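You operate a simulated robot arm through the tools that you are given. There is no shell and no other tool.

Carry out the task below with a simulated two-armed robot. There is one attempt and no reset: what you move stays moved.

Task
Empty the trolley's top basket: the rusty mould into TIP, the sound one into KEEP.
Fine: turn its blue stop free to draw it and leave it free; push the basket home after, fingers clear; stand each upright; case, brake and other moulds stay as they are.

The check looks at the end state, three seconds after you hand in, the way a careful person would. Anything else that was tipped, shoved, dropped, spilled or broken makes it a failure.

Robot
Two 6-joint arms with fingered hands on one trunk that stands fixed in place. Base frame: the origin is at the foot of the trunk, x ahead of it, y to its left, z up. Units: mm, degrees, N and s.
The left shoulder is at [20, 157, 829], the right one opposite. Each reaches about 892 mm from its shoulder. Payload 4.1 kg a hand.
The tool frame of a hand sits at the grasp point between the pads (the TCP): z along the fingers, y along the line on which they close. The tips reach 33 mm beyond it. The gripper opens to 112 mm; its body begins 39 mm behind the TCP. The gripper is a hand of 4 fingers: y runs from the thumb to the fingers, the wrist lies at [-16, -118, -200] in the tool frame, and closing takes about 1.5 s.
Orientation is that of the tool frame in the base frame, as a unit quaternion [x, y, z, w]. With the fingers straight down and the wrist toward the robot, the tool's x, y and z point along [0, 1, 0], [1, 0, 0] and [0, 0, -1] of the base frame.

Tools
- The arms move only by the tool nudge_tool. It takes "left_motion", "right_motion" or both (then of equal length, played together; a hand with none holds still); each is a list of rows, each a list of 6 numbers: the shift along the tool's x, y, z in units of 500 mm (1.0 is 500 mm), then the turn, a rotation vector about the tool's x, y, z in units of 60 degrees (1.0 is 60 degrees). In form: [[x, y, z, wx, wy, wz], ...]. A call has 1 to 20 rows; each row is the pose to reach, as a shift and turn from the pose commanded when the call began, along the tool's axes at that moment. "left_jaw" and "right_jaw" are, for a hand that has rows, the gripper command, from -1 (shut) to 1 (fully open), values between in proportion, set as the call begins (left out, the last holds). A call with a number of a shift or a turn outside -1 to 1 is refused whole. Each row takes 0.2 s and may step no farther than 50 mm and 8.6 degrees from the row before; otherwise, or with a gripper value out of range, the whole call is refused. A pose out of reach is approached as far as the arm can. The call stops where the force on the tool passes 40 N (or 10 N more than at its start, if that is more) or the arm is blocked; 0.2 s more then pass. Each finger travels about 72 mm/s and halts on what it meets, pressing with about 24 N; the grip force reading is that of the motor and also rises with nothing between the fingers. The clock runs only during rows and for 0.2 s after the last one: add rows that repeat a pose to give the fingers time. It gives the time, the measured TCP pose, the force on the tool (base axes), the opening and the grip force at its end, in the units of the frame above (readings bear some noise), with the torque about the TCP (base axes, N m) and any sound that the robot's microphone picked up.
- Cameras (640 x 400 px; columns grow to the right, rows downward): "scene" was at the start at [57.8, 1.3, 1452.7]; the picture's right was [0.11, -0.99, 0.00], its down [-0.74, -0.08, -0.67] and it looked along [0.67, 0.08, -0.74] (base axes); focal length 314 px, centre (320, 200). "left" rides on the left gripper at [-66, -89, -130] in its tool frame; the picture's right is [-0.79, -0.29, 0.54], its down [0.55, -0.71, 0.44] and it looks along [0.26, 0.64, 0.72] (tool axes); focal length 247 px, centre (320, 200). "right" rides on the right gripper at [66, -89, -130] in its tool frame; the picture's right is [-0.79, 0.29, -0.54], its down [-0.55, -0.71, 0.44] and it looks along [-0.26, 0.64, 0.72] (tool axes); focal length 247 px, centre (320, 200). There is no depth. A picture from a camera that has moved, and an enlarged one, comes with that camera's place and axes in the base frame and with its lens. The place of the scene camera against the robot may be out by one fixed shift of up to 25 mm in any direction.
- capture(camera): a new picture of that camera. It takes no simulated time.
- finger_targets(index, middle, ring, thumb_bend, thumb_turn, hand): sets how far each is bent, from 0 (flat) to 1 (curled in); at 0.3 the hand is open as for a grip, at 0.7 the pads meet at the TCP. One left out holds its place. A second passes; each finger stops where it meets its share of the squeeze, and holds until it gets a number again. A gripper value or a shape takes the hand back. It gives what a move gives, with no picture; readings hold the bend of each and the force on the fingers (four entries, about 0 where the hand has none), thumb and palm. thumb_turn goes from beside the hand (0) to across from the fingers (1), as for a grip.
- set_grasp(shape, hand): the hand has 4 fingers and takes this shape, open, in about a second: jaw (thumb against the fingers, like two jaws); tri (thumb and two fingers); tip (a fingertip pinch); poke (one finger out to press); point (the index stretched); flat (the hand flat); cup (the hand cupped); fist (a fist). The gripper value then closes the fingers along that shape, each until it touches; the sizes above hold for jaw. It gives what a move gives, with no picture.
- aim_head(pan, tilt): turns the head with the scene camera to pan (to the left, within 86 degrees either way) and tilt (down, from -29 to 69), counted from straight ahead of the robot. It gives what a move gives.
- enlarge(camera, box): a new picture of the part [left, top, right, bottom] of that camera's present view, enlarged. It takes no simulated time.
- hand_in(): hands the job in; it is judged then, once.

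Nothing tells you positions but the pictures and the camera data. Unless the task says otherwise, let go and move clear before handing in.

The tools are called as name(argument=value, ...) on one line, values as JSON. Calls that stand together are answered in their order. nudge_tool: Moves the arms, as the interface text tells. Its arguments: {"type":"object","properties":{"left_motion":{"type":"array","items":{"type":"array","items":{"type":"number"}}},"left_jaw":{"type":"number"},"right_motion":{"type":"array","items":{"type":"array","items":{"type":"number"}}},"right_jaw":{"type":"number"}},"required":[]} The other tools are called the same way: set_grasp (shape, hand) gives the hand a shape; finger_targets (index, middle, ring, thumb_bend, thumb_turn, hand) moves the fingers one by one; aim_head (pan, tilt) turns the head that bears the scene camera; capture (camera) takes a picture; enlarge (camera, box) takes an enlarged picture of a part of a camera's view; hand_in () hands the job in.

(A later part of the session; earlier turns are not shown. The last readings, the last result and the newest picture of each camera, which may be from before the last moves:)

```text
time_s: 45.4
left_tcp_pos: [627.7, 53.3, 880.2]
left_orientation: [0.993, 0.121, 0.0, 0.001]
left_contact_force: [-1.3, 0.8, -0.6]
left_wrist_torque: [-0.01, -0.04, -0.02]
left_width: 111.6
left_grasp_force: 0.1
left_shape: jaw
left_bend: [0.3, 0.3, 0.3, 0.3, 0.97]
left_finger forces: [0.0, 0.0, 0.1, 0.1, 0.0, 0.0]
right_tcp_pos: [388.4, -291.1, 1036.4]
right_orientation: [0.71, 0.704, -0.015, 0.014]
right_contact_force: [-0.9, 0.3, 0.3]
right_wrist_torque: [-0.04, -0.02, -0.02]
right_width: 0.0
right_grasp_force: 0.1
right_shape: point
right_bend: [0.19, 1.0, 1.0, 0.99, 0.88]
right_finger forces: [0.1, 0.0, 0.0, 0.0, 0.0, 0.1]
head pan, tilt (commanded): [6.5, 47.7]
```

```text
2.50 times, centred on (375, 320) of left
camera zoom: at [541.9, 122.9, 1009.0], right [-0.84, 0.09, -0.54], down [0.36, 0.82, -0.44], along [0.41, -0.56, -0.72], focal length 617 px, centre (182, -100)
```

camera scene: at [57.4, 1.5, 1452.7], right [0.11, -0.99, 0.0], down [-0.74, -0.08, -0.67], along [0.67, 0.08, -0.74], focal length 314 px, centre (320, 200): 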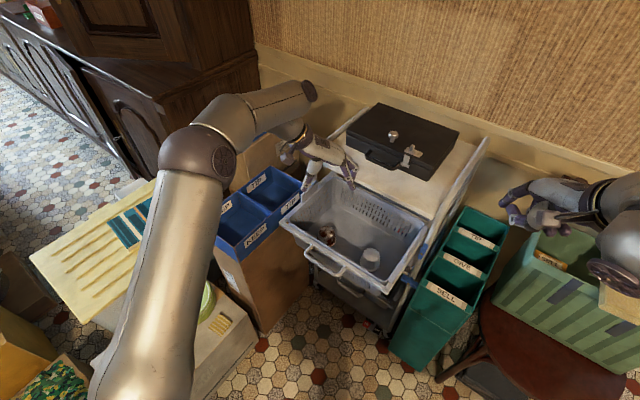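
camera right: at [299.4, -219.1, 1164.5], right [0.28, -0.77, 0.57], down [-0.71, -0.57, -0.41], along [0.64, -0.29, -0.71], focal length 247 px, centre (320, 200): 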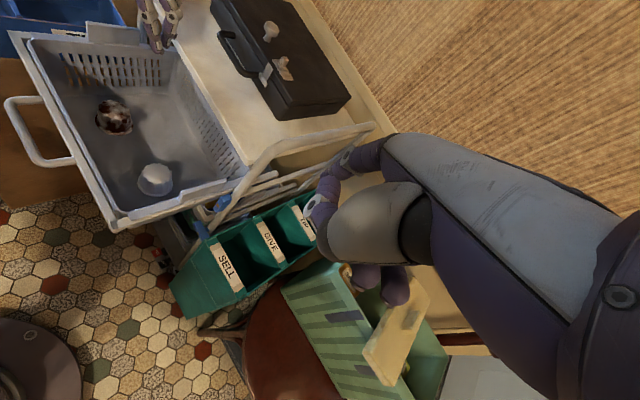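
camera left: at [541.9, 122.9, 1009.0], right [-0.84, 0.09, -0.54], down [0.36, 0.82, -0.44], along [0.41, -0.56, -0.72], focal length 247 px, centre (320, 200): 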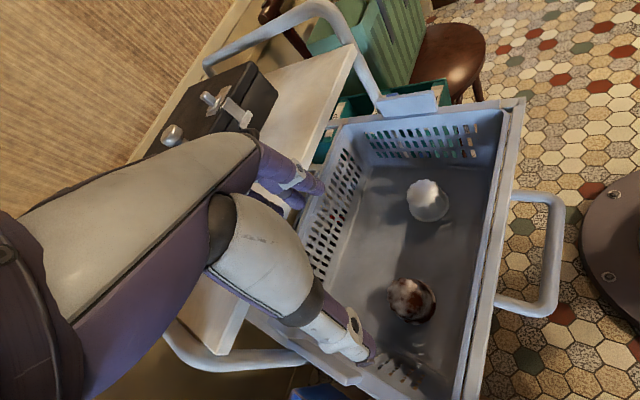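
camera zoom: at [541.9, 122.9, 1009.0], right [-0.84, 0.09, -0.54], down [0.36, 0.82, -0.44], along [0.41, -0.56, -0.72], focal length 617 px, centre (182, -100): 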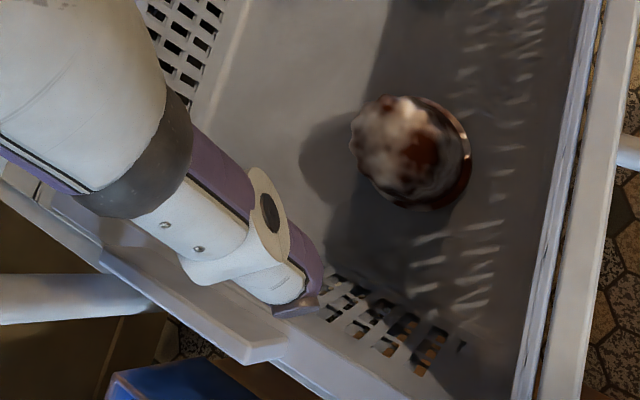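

The left camera confirms the rusty mould at (628, 53) and the sound one at (558, -88). I'll narrow the jaw to about 88 mm and come down slightly in front first, so the fingers pass clear of the shelf edge, then check.

nudge_tool(left_jaw=0.57, left_motion=[[-0.014, -0.014, 0, 0, 0, 0], [-0.028, -0.028, 0, 0, 0, 0], [-0.028, -0.028, 0.04, 0, 0, 0], [-0.028, -0.028, 0.08, 0, 0, 0], [-0.028, -0.028, 0.12, 0, 0, 0], [-0.028, -0.028, 0.16, 0, 0, 0], [-0.028, -0.028, 0.19, 0, 0, 0]])

capture(camera="left")

enlarge(camera="right", box=[40, 0, 240, 220])

enlarge(camera="scene", box=[280, 140, 440, 300])

```text
time_s: 47.0
left_tcp_pos: [610.3, 62.8, 784.4]
left_orientation: [0.993, 0.122, -0.001, 0.0]
left_contact_force: [-0.8, 0.3, 0.5]
left_wrist_torque: [-0.01, -0.01, 0.02]
left_width: 88.2
left_grasp_force: 0.1
left_shape: jaw
left_bend: [0.26, 0.34, 0.32, 0.52, 0.99]
left_finger forces: [0.0, 0.0, 0.0, 0.0, 0.0, 0.1]
right_tcp_pos: [389.1, -291.6, 1036.9]
right_orientation: [0.709, 0.705, -0.015, 0.014]
right_contact_force: [-0.6, -0.2, -0.1]
right_wrist_torque: [-0.01, 0.0, -0.02]
right_width: 0.0
right_grasp_force: 0.1
right_shape: point
right_bend: [0.19, 1.0, 1.0, 0.99, 0.88]
right_finger forces: [0.0, 0.0, 0.0, 0.0, 0.0, 0.1]
head pan, tilt (commanded): [6.5, 47.7]
```

```text
taken
camera left: at [524.2, 133.6, 913.7], right [-0.84, 0.09, -0.54], down [0.36, 0.82, -0.44], along [0.41, -0.56, -0.72], focal length 247 px, centre (320, 200)
```

left: 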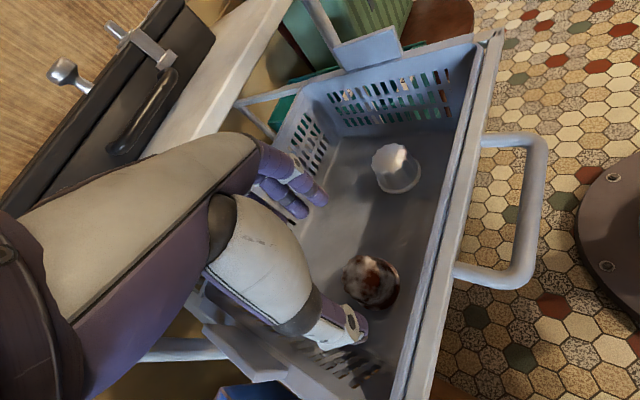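

```text
1.82 times, centred on (140, 110) of right
camera zoom: at [299.6, -219.3, 1164.4], right [0.28, -0.77, 0.57], down [-0.71, -0.57, -0.41], along [0.64, -0.29, -0.71], focal length 449 px, centre (647, 364)
```

zoom: 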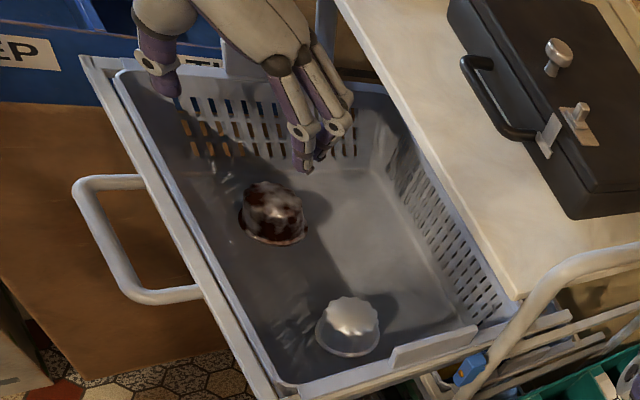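

```text
2.50 times, centred on (360, 220) of scene
camera zoom: at [57.7, 1.3, 1452.7], right [0.11, -0.99, 0.0], down [-0.74, -0.08, -0.67], along [0.67, 0.08, -0.74], focal length 784 px, centre (220, 150)
```

zoom: 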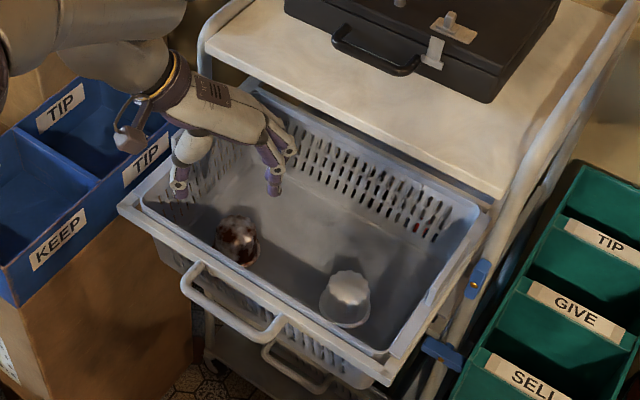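

The hand is clear of the shelf edge, with the tips about 35 mm below the TCP and straddling evenly. I'll shift back over the rusty mould and descend to about 10 mm above the grasp height.

nudge_tool(left_motion=[[0.007, 0.012, 0.02, 0, 0, 0], [0.014, 0.023, 0.045, 0, 0, 0], [0.021, 0.035, 0.075, 0, 0, 0], [0.021, 0.035, 0.11, 0, 0, 0], [0.021, 0.035, 0.145, 0, 0, 0], [0.021, 0.035, 0.18, 0, 0, 0], [0.021, 0.035, 0.21, 0, 0, 0], [0.021, 0.035, 0.24, 0, 0, 0]])

enlarge(camera="left", box=[250, 130, 450, 370])

enlarge(camera="right", box=[60, 40, 200, 180])

enlarge(camera="scene", box=[290, 180, 390, 280])

```text
time_s: 48.8
left_tcp_pos: [624.6, 47.5, 664.6]
left_orientation: [0.992, 0.123, -0.001, 0.0]
left_contact_force: [-0.8, 0.1, 0.0]
left_wrist_torque: [-0.02, 0.03, -0.01]
left_width: 88.4
left_grasp_force: 0.0
left_shape: jaw
left_bend: [0.26, 0.34, 0.32, 0.52, 0.99]
left_finger forces: [0.0, 0.0, 0.0, 0.0, 0.1, 0.0]
right_tcp_pos: [388.6, -291.4, 1037.2]
right_orientation: [0.71, 0.704, -0.015, 0.015]
right_contact_force: [-0.4, 0.0, 0.6]
right_wrist_torque: [0.01, -0.03, 0.0]
right_width: 0.0
right_grasp_force: 0.0
right_shape: point
right_bend: [0.19, 1.0, 1.0, 0.99, 0.88]
right_finger forces: [0.0, 0.0, 0.0, 0.0, 0.1, 0.1]
head pan, tilt (commanded): [6.5, 47.7]
```

```text
1.67 times, centred on (350, 250) of left
camera zoom: at [538.8, 118.2, 794.1], right [-0.84, 0.09, -0.54], down [0.36, 0.82, -0.44], along [0.41, -0.56, -0.72], focal length 412 px, centre (270, 117)
```

zoom: 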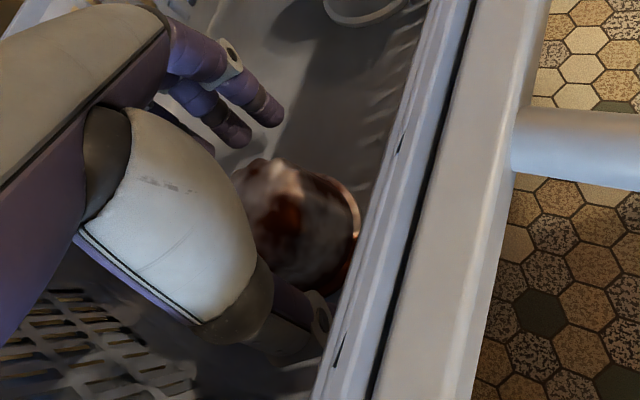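

```text
2.86 times, centred on (130, 110) of right
camera zoom: at [299.6, -219.3, 1164.4], right [0.28, -0.77, 0.57], down [-0.71, -0.57, -0.41], along [0.64, -0.29, -0.71], focal length 706 px, centre (863, 457)
```

zoom: 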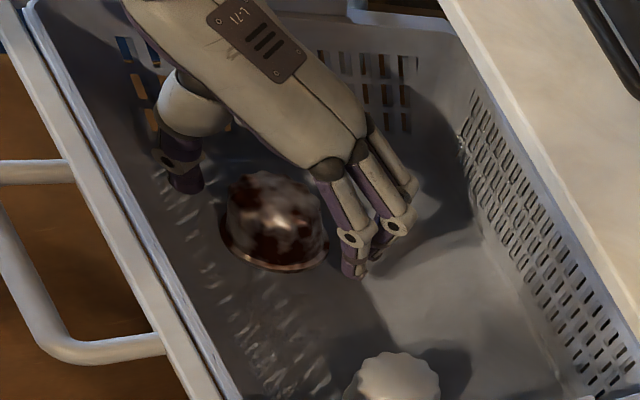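

```text
4.00 times, centred on (340, 230) of scene
camera zoom: at [57.7, 1.3, 1452.7], right [0.11, -0.99, 0.0], down [-0.74, -0.08, -0.67], along [0.67, 0.08, -0.74], focal length 1254 px, centre (240, 80)
```

zoom: 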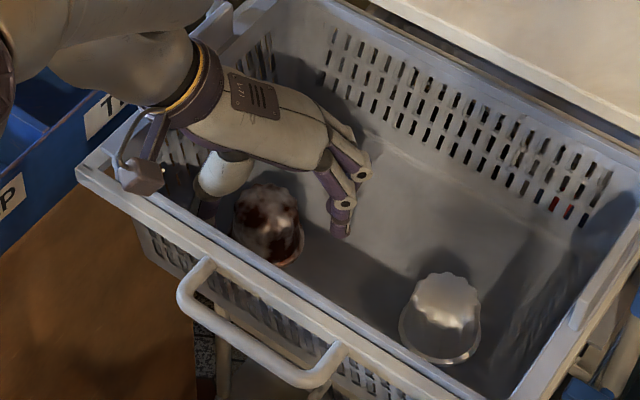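

The hand straddles the rusty mould evenly. I'll go down the last 9 mm and close.

nudge_tool(left_motion=[[0, 0, 0.009, 0, 0, 0], [0, 0, 0.018, 0, 0, 0]])

nudge_tool(left_jaw=-0.2, left_motion=[[0, 0, 0, 0, 0, 0], [0, 0, 0, 0, 0, 0], [0, 0, 0, 0, 0, 0], [0, 0, 0, 0, 0, 0], [0, 0, 0, 0, 0, 0], [0, 0, 0, 0, 0, 0], [0, 0, 0, 0, 0, 0]])

enlarge(camera="right", box=[60, 40, 200, 180])

enlarge(camera="left", box=[250, 130, 450, 370])

```text
time_s: 49.4
left_tcp_pos: [624.8, 49.3, 655.9]
left_orientation: [0.993, 0.122, -0.001, 0.0]
left_contact_force: [0.8, 0.0, -0.1]
left_wrist_torque: [-0.02, 0.0, 0.01]
left_width: 88.3
left_grasp_force: 0.1
left_shape: jaw
left_bend: [0.26, 0.34, 0.32, 0.52, 0.99]
left_finger forces: [0.0, 0.1, 0.0, 0.0, 0.0, 0.0]
right_tcp_pos: [389.1, -291.5, 1037.4]
right_orientation: [0.709, 0.704, -0.015, 0.014]
right_contact_force: [0.0, -0.9, -0.9]
right_wrist_torque: [-0.01, -0.05, -0.03]
right_width: 0.0
right_grasp_force: 0.0
right_shape: point
right_bend: [0.19, 1.0, 1.0, 0.99, 0.88]
right_finger forces: [0.0, 0.1, 0.0, 0.0, 0.0, 0.0]
head pan, tilt (commanded): [6.5, 47.7]
```

```text
time_s: 51.0
left_tcp_pos: [623.7, 49.0, 655.4]
left_orientation: [0.992, 0.122, -0.002, 0.0]
left_contact_force: [-0.4, 0.6, -0.1]
left_wrist_torque: [0.01, -0.02, 0.01]
left_width: 46.7
left_grasp_force: 24.0
left_shape: jaw
left_bend: [0.76, 0.47, 0.52, 0.72, 1.0]
left_finger forces: [11.8, 7.1, 2.2, 0.0, 20.0, 0.0]
right_tcp_pos: [388.5, -290.5, 1036.5]
right_orientation: [0.71, 0.704, -0.015, 0.015]
right_contact_force: [0.6, 0.9, 0.1]
right_wrist_torque: [-0.01, 0.02, 0.06]
right_width: 0.0
right_grasp_force: 0.1
right_shape: point
right_bend: [0.19, 1.0, 1.0, 0.99, 0.88]
right_finger forces: [0.1, 0.0, 0.0, 0.0, 0.0, 0.1]
head pan, tilt (commanded): [6.5, 47.7]
```

```text
2.86 times, centred on (130, 110) of right
camera zoom: at [299.7, -219.3, 1164.4], right [0.28, -0.77, 0.57], down [-0.71, -0.57, -0.41], along [0.64, -0.29, -0.71], focal length 706 px, centre (863, 457)
```

zoom: 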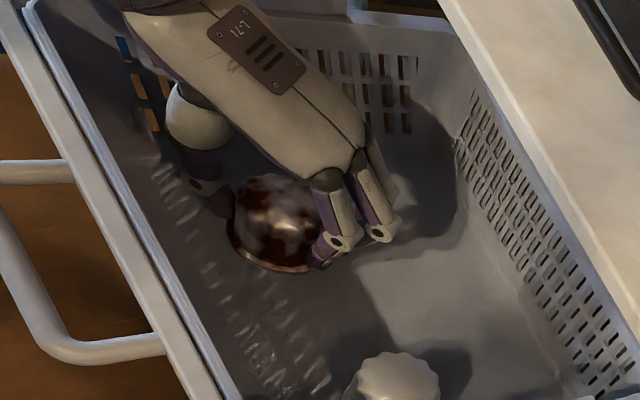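

```text
1.67 times, centred on (350, 250) of left
camera zoom: at [538.7, 118.3, 785.3], right [-0.84, 0.09, -0.54], down [0.36, 0.82, -0.44], along [0.41, -0.56, -0.72], focal length 412 px, centre (270, 117)
```

zoom: 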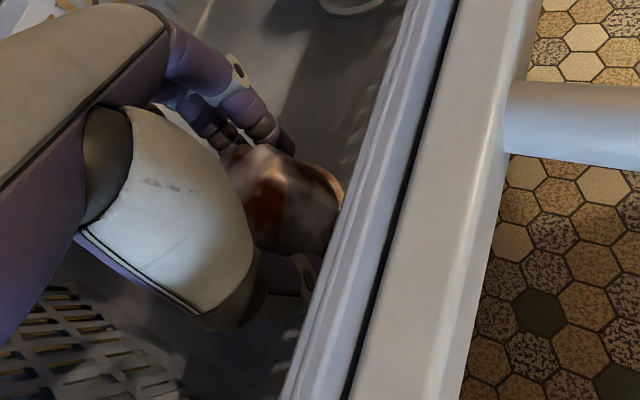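

It is gripped, with thumb force against all three fingers. I'll lift it 15 mm and check that it hangs level and steady before going on.

nudge_tool(left_motion=[[0, 0, -0.01, 0, 0, 0], [0, 0, -0.02, 0, 0, 0], [0, 0, -0.03, 0, 0, 0], [0, 0, -0.03, 0, 0, 0]])

enlarge(camera="right", box=[60, 40, 200, 180])

enlarge(camera="scene", box=[300, 190, 380, 270])

```text
time_s: 52.0
left_tcp_pos: [624.6, 48.9, 671.6]
left_orientation: [0.993, 0.121, -0.001, 0.0]
left_contact_force: [-0.4, 0.5, -0.3]
left_wrist_torque: [0.0, 0.04, 0.01]
left_width: 46.6
left_grasp_force: 24.0
left_shape: jaw
left_bend: [0.76, 0.47, 0.52, 0.72, 1.0]
left_finger forces: [11.8, 7.1, 2.3, 0.0, 19.9, 0.1]
right_tcp_pos: [390.4, -292.5, 1037.3]
right_orientation: [0.71, 0.704, -0.014, 0.015]
right_contact_force: [-0.5, 0.6, -0.3]
right_wrist_torque: [-0.04, 0.06, -0.01]
right_width: 0.4
right_grasp_force: 0.0
right_shape: point
right_bend: [0.19, 1.0, 1.0, 0.99, 0.88]
right_finger forces: [0.0, 0.0, 0.1, 0.0, 0.0, 0.1]
head pan, tilt (commanded): [6.5, 47.7]
```

```text
2.86 times, centred on (130, 110) of right
camera zoom: at [299.7, -219.3, 1164.4], right [0.28, -0.77, 0.57], down [-0.71, -0.57, -0.41], along [0.64, -0.29, -0.71], focal length 706 px, centre (863, 457)
```

zoom: 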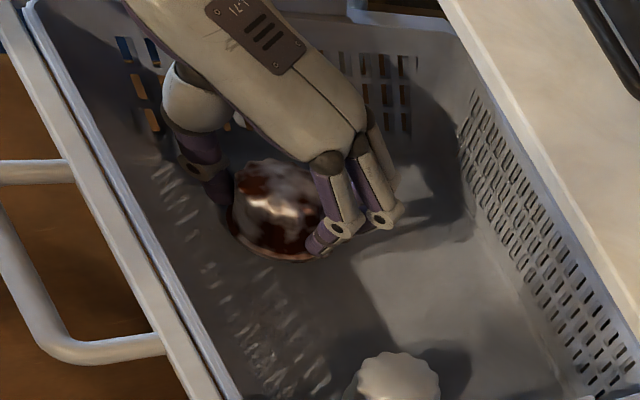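

```text
5.00 times, centred on (340, 230) of scene
camera zoom: at [57.8, 1.3, 1452.7], right [0.11, -0.99, 0.0], down [-0.74, -0.08, -0.67], along [0.67, 0.08, -0.74], focal length 1568 px, centre (220, 50)
```

zoom: 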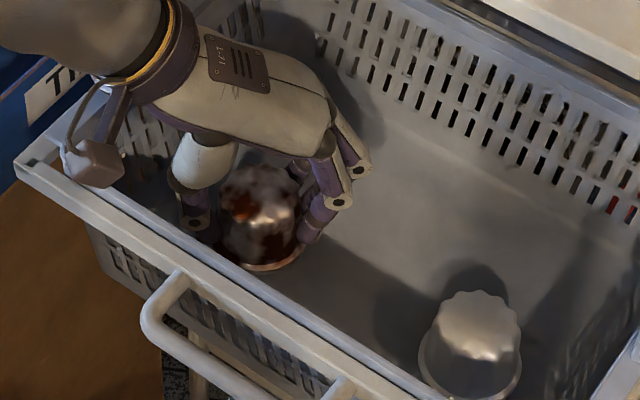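

The rusty mould is up and level in the grip. I'll lift it clear of the rim, drifting slightly outward away from the shelf edge.

nudge_tool(left_motion=[[-0.005, -0.005, -0.05, 0, 0, 0], [-0.01, -0.01, -0.1, 0, 0, 0], [-0.014, -0.014, -0.15, 0, 0, 0], [-0.014, -0.014, -0.2, 0, 0, 0], [-0.02, -0.02, -0.25, 0, 0, 0], [-0.035, -0.035, -0.29, 0, 0, 0], [-0.05, -0.05, -0.34, 0, 0, 0]])

capture(camera="right")

enlarge(camera="scene", box=[240, 110, 420, 290])

capture(camera="left")

```text
time_s: 53.6
left_tcp_pos: [595.0, 66.8, 840.2]
left_orientation: [0.993, 0.122, 0.0, 0.0]
left_contact_force: [-0.5, -0.1, -1.4]
left_wrist_torque: [-0.02, -0.01, 0.01]
left_width: 46.6
left_grasp_force: 23.7
left_shape: jaw
left_bend: [0.76, 0.47, 0.52, 0.72, 1.0]
left_finger forces: [11.8, 7.1, 2.3, 0.0, 19.8, 0.0]
right_tcp_pos: [389.5, -291.0, 1037.2]
right_orientation: [0.709, 0.705, -0.015, 0.015]
right_contact_force: [0.5, 0.1, 0.6]
right_wrist_torque: [-0.02, 0.02, 0.03]
right_width: 0.0
right_grasp_force: 0.0
right_shape: point
right_bend: [0.19, 1.0, 1.0, 0.99, 0.88]
right_finger forces: [0.0, 0.0, 0.1, 0.0, 0.0, 0.0]
head pan, tilt (commanded): [6.5, 47.7]
```

```text
taken
camera right: at [299.9, -219.3, 1164.4], right [0.28, -0.77, 0.57], down [-0.71, -0.57, -0.41], along [0.64, -0.29, -0.71], focal length 247 px, centre (320, 200)
```

right: 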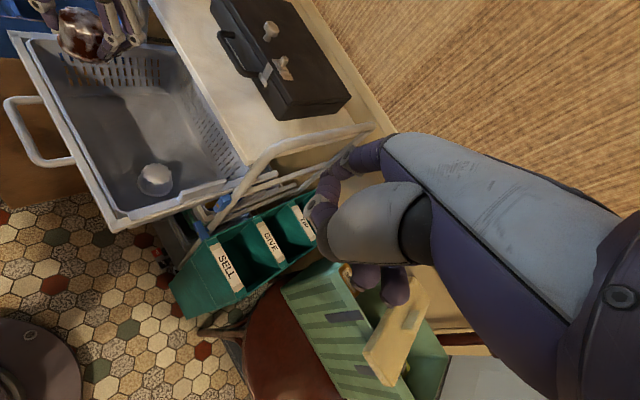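

```text
2.22 times, centred on (330, 200) of scene
camera zoom: at [58.1, 1.2, 1452.7], right [0.11, -0.99, 0.0], down [-0.74, -0.08, -0.67], along [0.67, 0.08, -0.74], focal length 697 px, centre (298, 200)
```

zoom: 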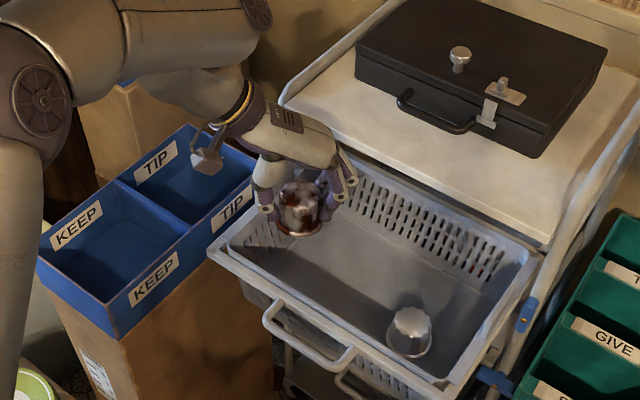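

```text
taken
camera left: at [509.5, 137.0, 970.4], right [-0.84, 0.09, -0.54], down [0.36, 0.82, -0.44], along [0.41, -0.56, -0.72], focal length 247 px, centre (320, 200)
```

left: 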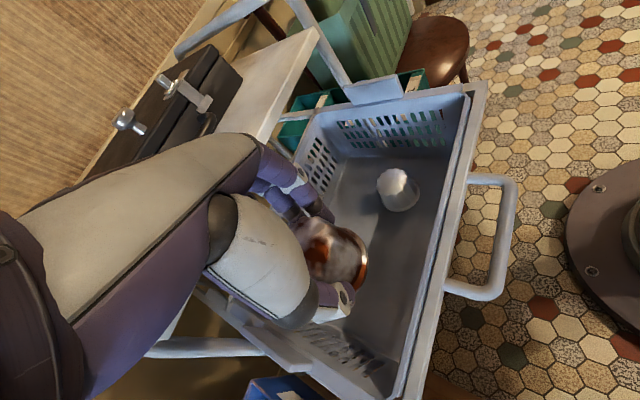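

The mould is held upright with its centre almost under the TCP. I'll carry it to the TIP compartment in two stages, turning the hand back to face forward on the way.

nudge_tool(left_motion=[[0.015, -0.032, -0.014, 0, 0, -0.125], [0.03, -0.064, -0.027, 0, 0, -0.25], [0.045, -0.096, -0.04, 0, 0, -0.375], [0.06, -0.128, -0.054, 0, 0, -0.5], [0.075, -0.16, -0.067, 0, 0, -0.625], [0.089, -0.191, -0.08, 0, 0, -0.75]])

```text
time_s: 55.0
left_tcp_pos: [613.6, 171.8, 880.5]
left_orientation: [0.87, 0.493, 0.0, 0.0]
left_contact_force: [0.0, 0.1, -0.2]
left_wrist_torque: [0.01, -0.01, -0.01]
left_width: 46.7
left_grasp_force: 23.8
left_shape: jaw
left_bend: [0.76, 0.47, 0.52, 0.72, 1.0]
left_finger forces: [11.8, 7.3, 2.4, 0.0, 19.8, 0.1]
right_tcp_pos: [390.3, -291.4, 1036.5]
right_orientation: [0.709, 0.705, -0.015, 0.014]
right_contact_force: [0.5, 0.2, 0.6]
right_wrist_torque: [0.0, 0.03, 0.01]
right_width: 0.0
right_grasp_force: 0.0
right_shape: point
right_bend: [0.19, 1.0, 1.0, 0.99, 0.88]
right_finger forces: [0.0, 0.0, 0.1, 0.1, 0.0, 0.0]
head pan, tilt (commanded): [6.5, 47.7]
```

nudge_tool(left_motion=[[0.04, 0.021, 0.003, 0, 0, -0.126], [0.081, 0.042, 0.006, 0, 0, -0.252], [0.121, 0.063, 0.01, 0, 0, -0.378], [0.162, 0.083, 0.013, 0, 0, -0.504], [0.202, 0.104, 0.016, 0, 0, -0.63], [0.243, 0.125, 0.02, 0, 0, -0.757]])

capture(camera="left")

enlarge(camera="scene", box=[190, 110, 350, 270])

capture(camera="right")

```text
time_s: 56.4
left_tcp_pos: [730.3, 242.8, 871.0]
left_orientation: [0.611, 0.791, 0.001, 0.0]
left_contact_force: [-0.4, 1.0, 0.4]
left_wrist_torque: [0.0, -0.03, 0.0]
left_width: 46.4
left_grasp_force: 23.9
left_shape: jaw
left_bend: [0.76, 0.47, 0.52, 0.72, 1.0]
left_finger forces: [11.9, 7.3, 2.6, 0.0, 19.7, 0.0]
right_tcp_pos: [389.3, -291.4, 1037.1]
right_orientation: [0.71, 0.704, -0.015, 0.015]
right_contact_force: [-0.2, 0.4, 0.5]
right_wrist_torque: [0.0, 0.01, 0.02]
right_width: 0.0
right_grasp_force: 0.1
right_shape: point
right_bend: [0.19, 1.0, 1.0, 0.99, 0.88]
right_finger forces: [0.1, 0.0, 0.0, 0.0, 0.0, 0.0]
head pan, tilt (commanded): [6.5, 47.7]
```

```text
taken
camera left: at [660.1, 156.0, 1000.3], right [-0.08, -0.84, -0.54], down [-0.83, 0.36, -0.43], along [0.56, 0.41, -0.72], focal length 247 px, centre (320, 200)
```

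left: 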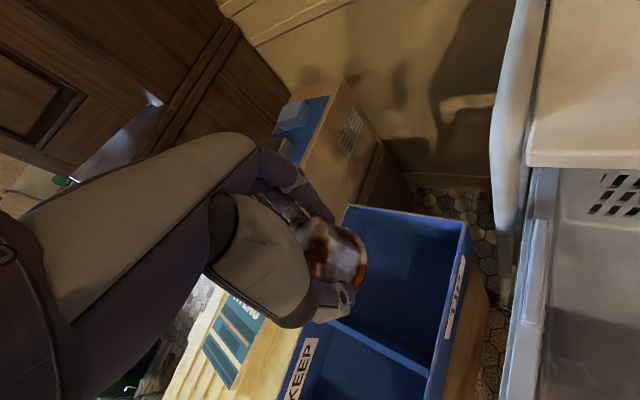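

```text
2.50 times, centred on (270, 190) of scene
camera zoom: at [57.6, 1.3, 1452.7], right [0.11, -0.99, 0.0], down [-0.74, -0.08, -0.67], along [0.67, 0.08, -0.74], focal length 784 px, centre (445, 225)
```

zoom: 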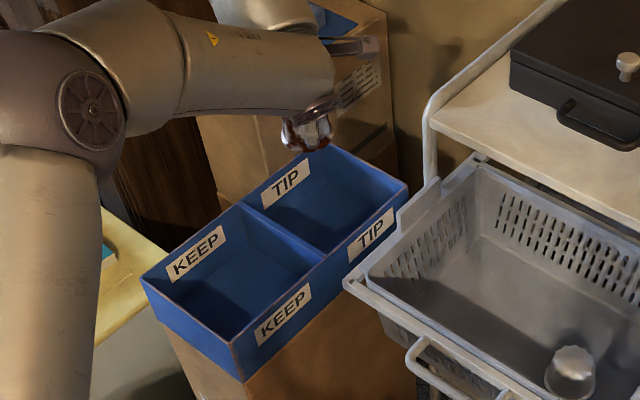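

```text
taken
camera right: at [299.5, -219.2, 1164.5], right [0.28, -0.77, 0.57], down [-0.71, -0.57, -0.41], along [0.64, -0.29, -0.71], focal length 247 px, centre (320, 200)
```

right: 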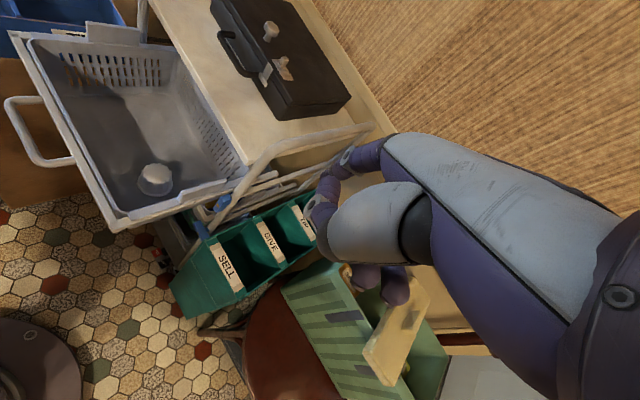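

The mould is held above the TIP side. I'll zoom in from the close left camera to check where the compartment walls are before lowering.

enlarge(camera="left", box=[290, 180, 500, 400])

enlarge(camera="scene", box=[230, 140, 310, 230])

```text
1.82 times, centred on (395, 290) of left
camera zoom: at [660.1, 156.0, 1000.3], right [-0.08, -0.84, -0.54], down [-0.83, 0.36, -0.43], along [0.56, 0.41, -0.72], focal length 449 px, centre (184, 36)
```

zoom: 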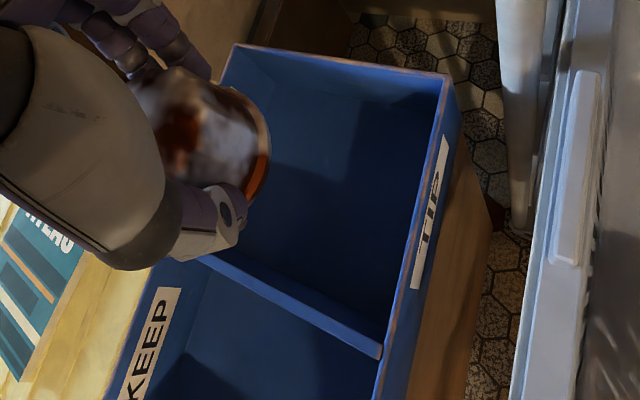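

```text
4.44 times, centred on (270, 185) of scene
camera zoom: at [57.6, 1.3, 1452.7], right [0.11, -0.99, 0.0], down [-0.74, -0.08, -0.67], along [0.67, 0.08, -0.74], focal length 1393 px, centre (542, 267)
```

zoom: 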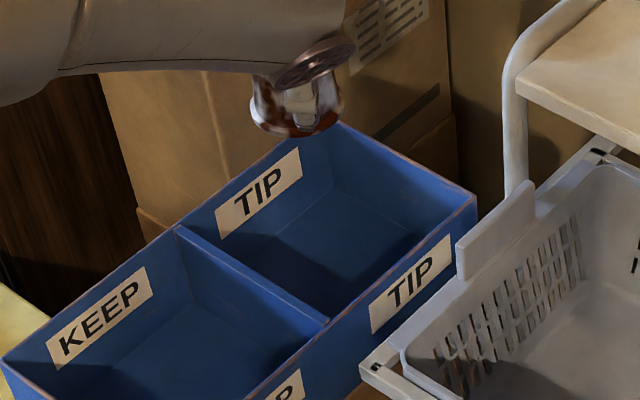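

Triangulating with this close view puts the box rim lower than I first thought: rim at z about 705, TIP centre near (750, 251). I'll shift over it and lower partway in.

nudge_tool(left_motion=[[-0.007, 0.019, 0.0, 0, 0, 0], [-0.014, 0.038, 0.05, 0, 0, 0], [-0.014, 0.038, 0.12, 0, 0, 0], [-0.014, 0.038, 0.19, 0, 0, 0], [-0.014, 0.038, 0.25, 0, 0, 0], [-0.014, 0.038, 0.3, 0, 0, 0]])

capture(camera="left")

enlarge(camera="scene", box=[210, 130, 330, 250])

```text
time_s: 57.8
left_tcp_pos: [749.4, 240.3, 721.3]
left_orientation: [0.613, 0.79, 0.0, -0.001]
left_contact_force: [-0.2, -0.3, -0.1]
left_wrist_torque: [0.0, 0.04, -0.01]
left_width: 46.4
left_grasp_force: 23.5
left_shape: jaw
left_bend: [0.76, 0.47, 0.52, 0.72, 1.0]
left_finger forces: [11.8, 7.4, 2.6, 0.0, 19.6, 0.1]
right_tcp_pos: [389.5, -292.0, 1037.9]
right_orientation: [0.709, 0.704, -0.015, 0.016]
right_contact_force: [0.0, 0.3, -0.2]
right_wrist_torque: [0.03, 0.01, -0.01]
right_width: 0.1
right_grasp_force: 0.1
right_shape: point
right_bend: [0.19, 1.0, 1.0, 0.99, 0.88]
right_finger forces: [0.0, 0.0, 0.1, 0.1, 0.0, 0.1]
head pan, tilt (commanded): [6.5, 47.7]
```

```text
taken
camera left: at [679.8, 153.7, 849.9], right [-0.08, -0.84, -0.54], down [-0.83, 0.36, -0.44], along [0.56, 0.41, -0.72], focal length 247 px, centre (320, 200)
```

left: 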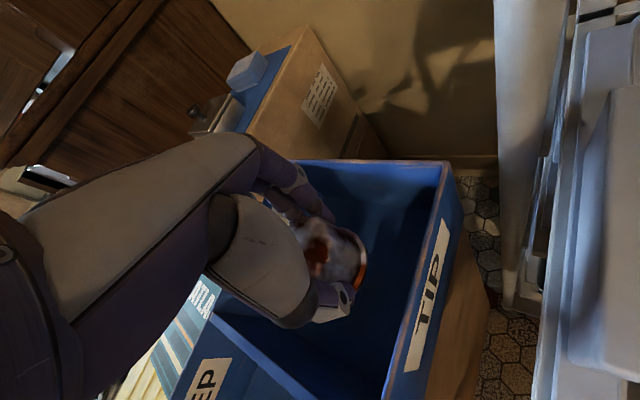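

```text
3.33 times, centred on (270, 190) of scene
camera zoom: at [57.7, 1.2, 1452.7], right [0.11, -0.99, 0.0], down [-0.74, -0.08, -0.67], along [0.67, 0.08, -0.74], focal length 1045 px, centre (487, 233)
```

zoom: 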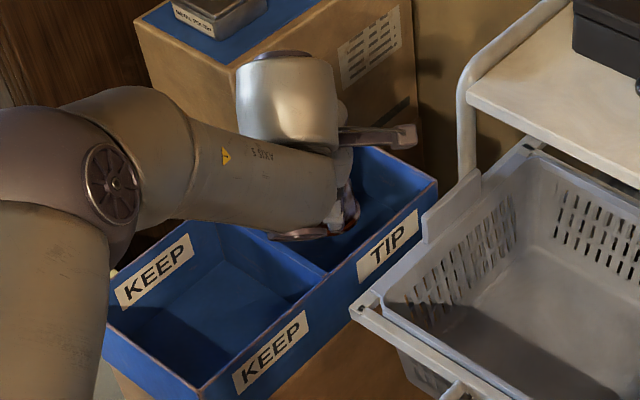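

The mould is centred inside the TIP compartment's rim. I'll lower further in small steps and watch for the floor.

nudge_tool(left_motion=[[0, 0, 0.016, 0, 0, 0], [0, 0, 0.032, 0, 0, 0], [0, 0, 0.048, 0, 0, 0]])

nudge_tool(left_motion=[[0, 0, 0.008, 0, 0, 0], [0, 0, 0.014, 0, 0, 0]])

enlarge(camera="left", box=[230, 130, 480, 380])

```text
time_s: 58.6
left_tcp_pos: [750.1, 239.9, 696.0]
left_orientation: [0.613, 0.79, -0.001, 0.0]
left_contact_force: [0.0, -0.6, -0.6]
left_wrist_torque: [0.01, -0.03, 0.02]
left_width: 46.3
left_grasp_force: 23.8
left_shape: jaw
left_bend: [0.76, 0.47, 0.52, 0.72, 1.0]
left_finger forces: [12.0, 7.4, 2.6, 0.0, 19.6, 0.1]
right_tcp_pos: [390.2, -291.3, 1037.0]
right_orientation: [0.71, 0.704, -0.014, 0.015]
right_contact_force: [0.6, 0.1, 0.2]
right_wrist_torque: [0.0, -0.01, -0.01]
right_width: 0.0
right_grasp_force: 0.1
right_shape: point
right_bend: [0.19, 1.0, 1.0, 0.99, 0.88]
right_finger forces: [0.0, 0.0, 0.0, 0.0, 0.0, 0.0]
head pan, tilt (commanded): [6.5, 47.7]
```

```text
time_s: 59.2
left_tcp_pos: [750.0, 240.6, 691.0]
left_orientation: [0.612, 0.791, -0.001, -0.001]
left_contact_force: [0.2, -1.4, -0.9]
left_wrist_torque: [0.0, 0.03, 0.02]
left_width: 46.2
left_grasp_force: 24.8
left_shape: jaw
left_bend: [0.76, 0.47, 0.52, 0.72, 1.0]
left_finger forces: [11.8, 7.3, 2.6, 0.0, 19.6, 0.1]
right_tcp_pos: [390.2, -290.9, 1036.1]
right_orientation: [0.709, 0.705, -0.015, 0.015]
right_contact_force: [0.6, 0.2, 0.3]
right_wrist_torque: [-0.02, -0.01, 0.02]
right_width: 0.0
right_grasp_force: 0.0
right_shape: point
right_bend: [0.19, 1.0, 1.0, 0.99, 0.88]
right_finger forces: [0.0, 0.0, 0.0, 0.1, 0.1, 0.0]
head pan, tilt (commanded): [6.5, 47.7]
```

```text
1.60 times, centred on (355, 255) of left
camera zoom: at [680.3, 153.7, 818.9], right [-0.08, -0.84, -0.54], down [-0.83, 0.36, -0.43], along [0.56, 0.41, -0.72], focal length 395 px, centre (264, 112)
```

zoom: 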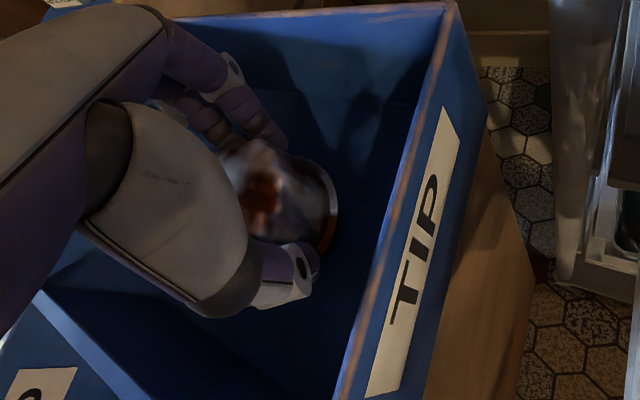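

The compartment floor looks to be at about z 632, so roughly 12 mm remain. I'll lower in small increments until contact.

nudge_tool(left_motion=[[0, 0, 0.008, 0, 0, 0], [0, 0, 0.016, 0, 0, 0]])

nudge_tool(left_motion=[[0, 0, 0.004, 0, 0, 0]])

nudge_tool(left_motion=[[0, 0, 0.003, 0, 0, 0]])

enlarge(camera="left", box=[230, 130, 480, 380])

```text
time_s: 59.8
left_tcp_pos: [750.1, 240.6, 680.4]
left_orientation: [0.612, 0.791, -0.001, -0.001]
left_contact_force: [-0.5, -0.2, -0.1]
left_wrist_torque: [0.01, -0.02, -0.02]
left_width: 46.2
left_grasp_force: 24.3
left_shape: jaw
left_bend: [0.76, 0.47, 0.52, 0.72, 1.0]
left_finger forces: [11.9, 7.4, 2.7, 0.0, 19.6, 0.0]
right_tcp_pos: [391.0, -290.6, 1037.3]
right_orientation: [0.709, 0.704, -0.015, 0.016]
right_contact_force: [-0.4, -0.2, 0.3]
right_wrist_torque: [0.02, 0.01, 0.05]
right_width: 0.0
right_grasp_force: 0.1
right_shape: point
right_bend: [0.19, 1.0, 1.0, 0.99, 0.88]
right_finger forces: [0.0, 0.0, 0.0, 0.0, 0.1, 0.0]
head pan, tilt (commanded): [6.5, 47.7]
```

```text
time_s: 60.2
left_tcp_pos: [750.4, 241.3, 678.2]
left_orientation: [0.612, 0.791, 0.0, 0.0]
left_contact_force: [-0.7, -0.5, 0.3]
left_wrist_torque: [0.03, 0.0, 0.0]
left_width: 46.3
left_grasp_force: 24.3
left_shape: jaw
left_bend: [0.76, 0.47, 0.52, 0.72, 1.0]
left_finger forces: [11.9, 7.5, 2.7, 0.0, 19.6, 0.0]
right_tcp_pos: [389.6, -291.5, 1037.1]
right_orientation: [0.71, 0.704, -0.014, 0.015]
right_contact_force: [-0.5, -0.6, 0.1]
right_wrist_torque: [0.0, -0.02, 0.01]
right_width: 0.1
right_grasp_force: 0.0
right_shape: point
right_bend: [0.19, 1.0, 1.0, 0.99, 0.88]
right_finger forces: [0.0, 0.0, 0.1, 0.1, 0.1, 0.0]
head pan, tilt (commanded): [6.5, 47.7]
```

```text
time_s: 60.6
left_tcp_pos: [750.2, 241.5, 677.8]
left_orientation: [0.612, 0.791, -0.001, 0.0]
left_contact_force: [0.3, -0.8, -0.3]
left_wrist_torque: [-0.01, 0.05, -0.01]
left_width: 46.4
left_grasp_force: 23.9
left_shape: jaw
left_bend: [0.76, 0.47, 0.52, 0.72, 1.0]
left_finger forces: [11.9, 7.4, 2.6, 0.0, 19.7, 0.0]
right_tcp_pos: [388.3, -292.2, 1036.9]
right_orientation: [0.71, 0.704, -0.015, 0.014]
right_contact_force: [0.2, -0.5, -0.5]
right_wrist_torque: [-0.01, -0.01, 0.0]
right_width: 0.0
right_grasp_force: 0.0
right_shape: point
right_bend: [0.19, 1.0, 1.0, 0.99, 0.88]
right_finger forces: [0.1, 0.1, 0.1, 0.0, 0.0, 0.0]
head pan, tilt (commanded): [6.5, 47.7]
```

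```text
1.60 times, centred on (355, 255) of left
camera zoom: at [680.3, 153.9, 807.3], right [-0.08, -0.84, -0.54], down [-0.83, 0.36, -0.43], along [0.56, 0.41, -0.72], focal length 395 px, centre (264, 112)
```

zoom: 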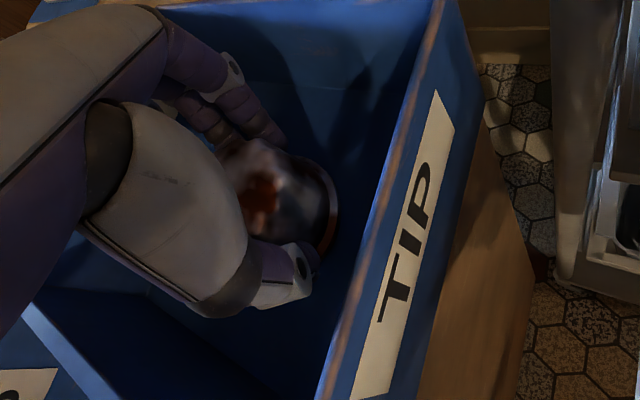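

No contact yet; I'll keep lowering a few millimetres at a time.

nudge_tool(left_motion=[[0, 0, 0.004, 0, 0, 0], [0, 0, 0.008, 0, 0, 0]])

nudge_tool(left_motion=[[0, 0, 0.004, 0, 0, 0], [0, 0, 0.008, 0, 0, 0]])

nudge_tool(left_motion=[[0, 0, 0.004, 0, 0, 0], [0, 0, 0.008, 0, 0, 0]])

enlarge(camera="left", box=[230, 130, 480, 380])

```text
time_s: 61.2
left_tcp_pos: [750.3, 241.0, 674.5]
left_orientation: [0.612, 0.791, -0.001, 0.0]
left_contact_force: [0.3, -0.6, 0.5]
left_wrist_torque: [-0.01, -0.04, -0.03]
left_width: 46.3
left_grasp_force: 24.2
left_shape: jaw
left_bend: [0.76, 0.47, 0.52, 0.72, 1.0]
left_finger forces: [11.9, 7.4, 2.6, 0.1, 19.6, 0.1]
right_tcp_pos: [389.3, -291.3, 1035.2]
right_orientation: [0.71, 0.704, -0.015, 0.015]
right_contact_force: [0.6, 0.3, 0.2]
right_wrist_torque: [0.0, -0.02, -0.03]
right_width: 0.0
right_grasp_force: 0.1
right_shape: point
right_bend: [0.19, 1.0, 1.0, 0.99, 0.88]
right_finger forces: [0.0, 0.0, 0.0, 0.0, 0.1, 0.0]
head pan, tilt (commanded): [6.5, 47.7]
```

```text
time_s: 61.8
left_tcp_pos: [749.8, 240.5, 669.3]
left_orientation: [0.612, 0.791, -0.002, -0.001]
left_contact_force: [0.1, 0.2, -1.2]
left_wrist_torque: [0.01, 0.02, -0.01]
left_width: 46.2
left_grasp_force: 23.9
left_shape: jaw
left_bend: [0.76, 0.47, 0.52, 0.72, 1.0]
left_finger forces: [11.9, 7.4, 2.5, 0.0, 19.6, 0.0]
right_tcp_pos: [389.7, -291.0, 1036.5]
right_orientation: [0.709, 0.705, -0.015, 0.014]
right_contact_force: [0.3, 0.3, 0.0]
right_wrist_torque: [-0.03, 0.01, 0.03]
right_width: 0.0
right_grasp_force: 0.1
right_shape: point
right_bend: [0.19, 1.0, 1.0, 0.99, 0.88]
right_finger forces: [0.1, 0.0, 0.0, 0.1, 0.0, 0.1]
head pan, tilt (commanded): [6.5, 47.7]
```

```text
time_s: 62.4
left_tcp_pos: [750.5, 240.1, 666.6]
left_orientation: [0.612, 0.791, 0.0, 0.0]
left_contact_force: [-1.9, -0.1, 3.6]
left_wrist_torque: [0.02, -0.04, -0.02]
left_width: 46.2
left_grasp_force: 23.7
left_shape: jaw
left_bend: [0.76, 0.47, 0.52, 0.72, 1.0]
left_finger forces: [12.4, 7.5, 2.7, 0.0, 20.6, 0.0]
right_tcp_pos: [390.2, -291.8, 1037.7]
right_orientation: [0.71, 0.704, -0.015, 0.014]
right_contact_force: [-0.4, 0.1, -0.3]
right_wrist_torque: [-0.01, 0.04, -0.03]
right_width: 0.2
right_grasp_force: 0.1
right_shape: point
right_bend: [0.19, 1.0, 1.0, 0.99, 0.88]
right_finger forces: [0.0, 0.1, 0.0, 0.0, 0.1, 0.1]
head pan, tilt (commanded): [6.5, 47.7]
```

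```text
1.60 times, centred on (355, 255) of left
camera zoom: at [680.3, 154.0, 796.2], right [-0.08, -0.84, -0.54], down [-0.83, 0.36, -0.44], along [0.56, 0.41, -0.72], focal length 395 px, centre (264, 112)
```

zoom: 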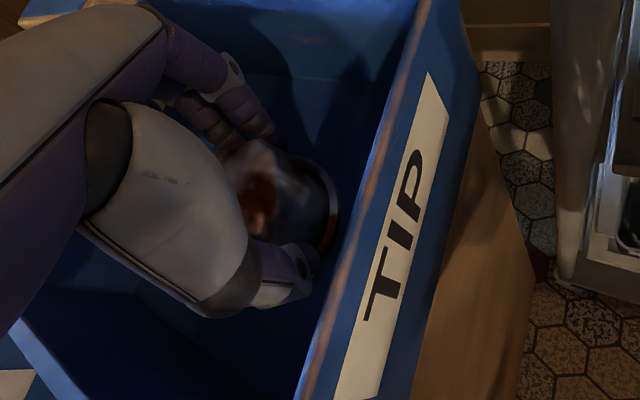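

There is a light touch of 3.6 N, so the mould is standing on the compartment floor. I'll open the fingers just a little to let go without touching the walls.

nudge_tool(left_jaw=0.12, left_motion=[[0, 0, 0, 0, 0, 0], [0, 0, -0.001, 0, 0, 0], [0, 0, -0.002, 0, 0, 0], [0, 0, -0.002, 0, 0, 0], [0, 0, -0.002, 0, 0, 0]])

enlarge(camera="left", box=[230, 130, 480, 380])

```text
time_s: 63.6
left_tcp_pos: [750.7, 240.4, 668.4]
left_orientation: [0.612, 0.791, 0.0, -0.001]
left_contact_force: [-0.8, 0.1, -1.3]
left_wrist_torque: [-0.04, 0.02, -0.01]
left_width: 62.3
left_grasp_force: 0.2
left_shape: jaw
left_bend: [0.76, 0.42, 0.39, 0.67, 1.0]
left_finger forces: [0.1, 0.0, 0.0, 0.1, 0.0, 0.0]
right_tcp_pos: [388.8, -291.8, 1037.1]
right_orientation: [0.709, 0.705, -0.014, 0.015]
right_contact_force: [0.2, 0.4, 0.8]
right_wrist_torque: [-0.01, 0.0, -0.03]
right_width: 0.1
right_grasp_force: 0.1
right_shape: point
right_bend: [0.19, 1.0, 1.0, 0.99, 0.88]
right_finger forces: [0.1, 0.0, 0.0, 0.0, 0.0, 0.0]
head pan, tilt (commanded): [6.5, 47.7]
```

```text
1.60 times, centred on (355, 255) of left
camera zoom: at [680.2, 153.7, 796.3], right [-0.08, -0.84, -0.54], down [-0.83, 0.36, -0.43], along [0.56, 0.41, -0.72], focal length 395 px, centre (264, 112)
```

zoom: 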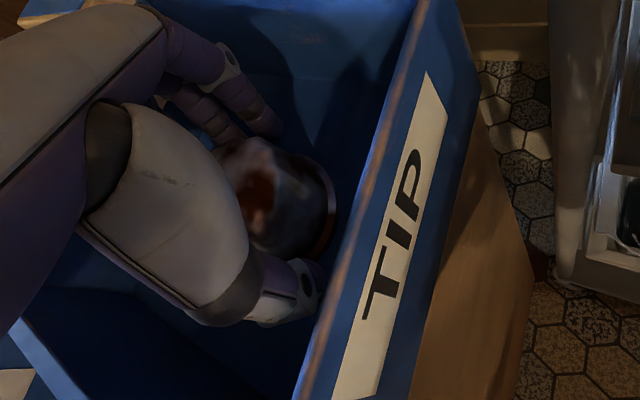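

All finger forces are near zero, but one finger still reads curled. I'll open slightly more before lifting.

nudge_tool(left_jaw=0.28, left_motion=[[0, 0, 0, 0, 0, 0], [0, 0, 0, 0, 0, 0], [0, 0, 0, 0, 0, 0], [0, 0, 0, 0, 0, 0]])

enlarge(camera="left", box=[230, 130, 480, 380])

```text
time_s: 64.6
left_tcp_pos: [751.2, 240.8, 667.2]
left_orientation: [0.612, 0.791, 0.0, 0.0]
left_contact_force: [0.1, -0.5, -0.7]
left_wrist_torque: [0.02, 0.02, 0.0]
left_width: 71.3
left_grasp_force: 0.1
left_shape: jaw
left_bend: [0.75, 0.39, 0.36, 0.63, 1.0]
left_finger forces: [0.1, 0.0, 0.0, 0.1, 0.0, 0.0]
right_tcp_pos: [388.6, -292.4, 1036.8]
right_orientation: [0.71, 0.704, -0.015, 0.015]
right_contact_force: [0.9, 0.3, 0.8]
right_wrist_torque: [0.03, -0.01, -0.01]
right_width: 0.2
right_grasp_force: 0.0
right_shape: point
right_bend: [0.19, 1.0, 1.0, 0.99, 0.88]
right_finger forces: [0.1, 0.1, 0.0, 0.0, 0.1, 0.0]
head pan, tilt (commanded): [6.5, 47.7]
```

```text
1.60 times, centred on (355, 255) of left
camera zoom: at [680.2, 153.7, 796.4], right [-0.08, -0.84, -0.54], down [-0.83, 0.36, -0.43], along [0.56, 0.41, -0.72], focal length 395 px, centre (264, 112)
```

zoom: 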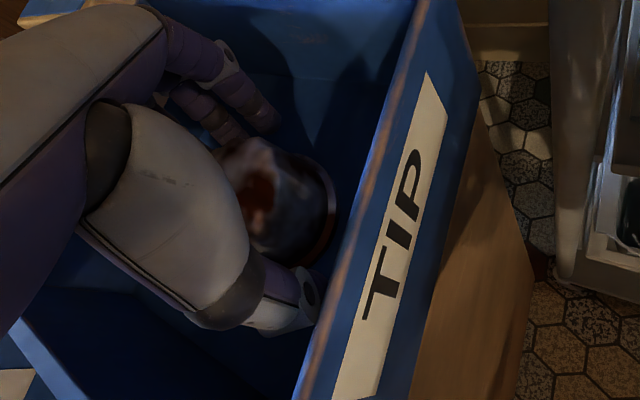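

The mould stands free with the fingers clear around it. I'll lift straight up.

nudge_tool(left_motion=[[0, 0, -0.02, 0, 0, 0], [0, 0, -0.05, 0, 0, 0], [0, 0, -0.1, 0, 0, 0], [0, 0, -0.16, 0, 0, 0], [0, 0, -0.22, 0, 0, 0], [0, 0, -0.3, 0, 0, 0], [0, 0, -0.38, 0, 0, 0]])

capture(camera="left")

enlarge(camera="left", box=[280, 190, 480, 370])

```text
time_s: 66.2
left_tcp_pos: [750.5, 240.2, 858.5]
left_orientation: [0.613, 0.79, 0.0, 0.0]
left_contact_force: [0.5, 0.5, -0.8]
left_wrist_torque: [0.0, -0.01, -0.04]
left_width: 71.4
left_grasp_force: 0.1
left_shape: jaw
left_bend: [0.75, 0.39, 0.36, 0.63, 1.0]
left_finger forces: [0.1, 0.0, 0.0, 0.0, 0.1, 0.0]
right_tcp_pos: [390.3, -291.7, 1037.0]
right_orientation: [0.71, 0.704, -0.015, 0.015]
right_contact_force: [0.2, -0.1, 0.1]
right_wrist_torque: [0.0, -0.02, 0.01]
right_width: 0.0
right_grasp_force: 0.1
right_shape: point
right_bend: [0.19, 1.0, 1.0, 0.99, 0.88]
right_finger forces: [0.0, 0.1, 0.0, 0.0, 0.0, 0.1]
head pan, tilt (commanded): [6.5, 47.7]
```

```text
taken
camera left: at [681.0, 153.3, 987.2], right [-0.08, -0.84, -0.54], down [-0.83, 0.36, -0.43], along [0.56, 0.41, -0.72], focal length 247 px, centre (320, 200)
```

left: 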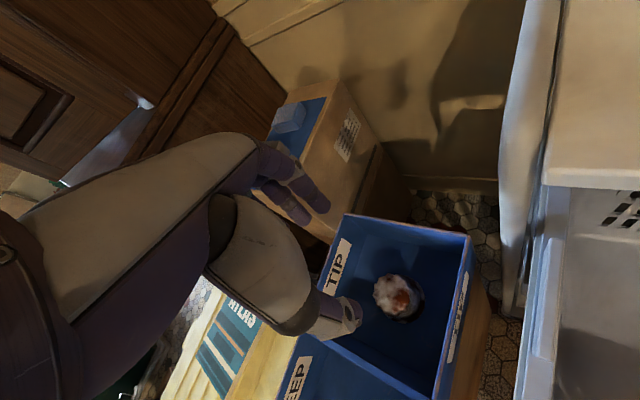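

```text
2.22 times, centred on (380, 280) of left
camera zoom: at [681.0, 153.3, 987.2], right [-0.08, -0.84, -0.54], down [-0.83, 0.36, -0.43], along [0.56, 0.41, -0.72], focal length 549 px, centre (187, 22)
```

zoom: 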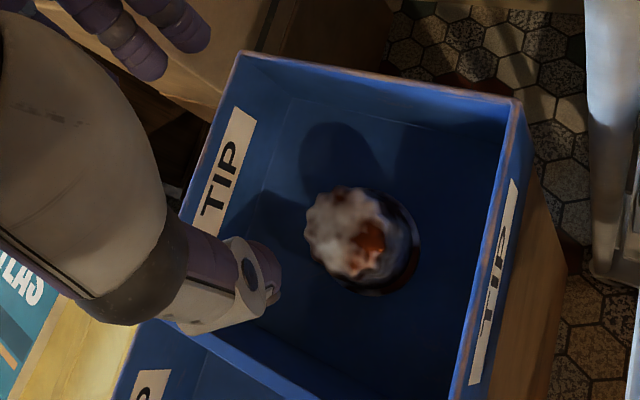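

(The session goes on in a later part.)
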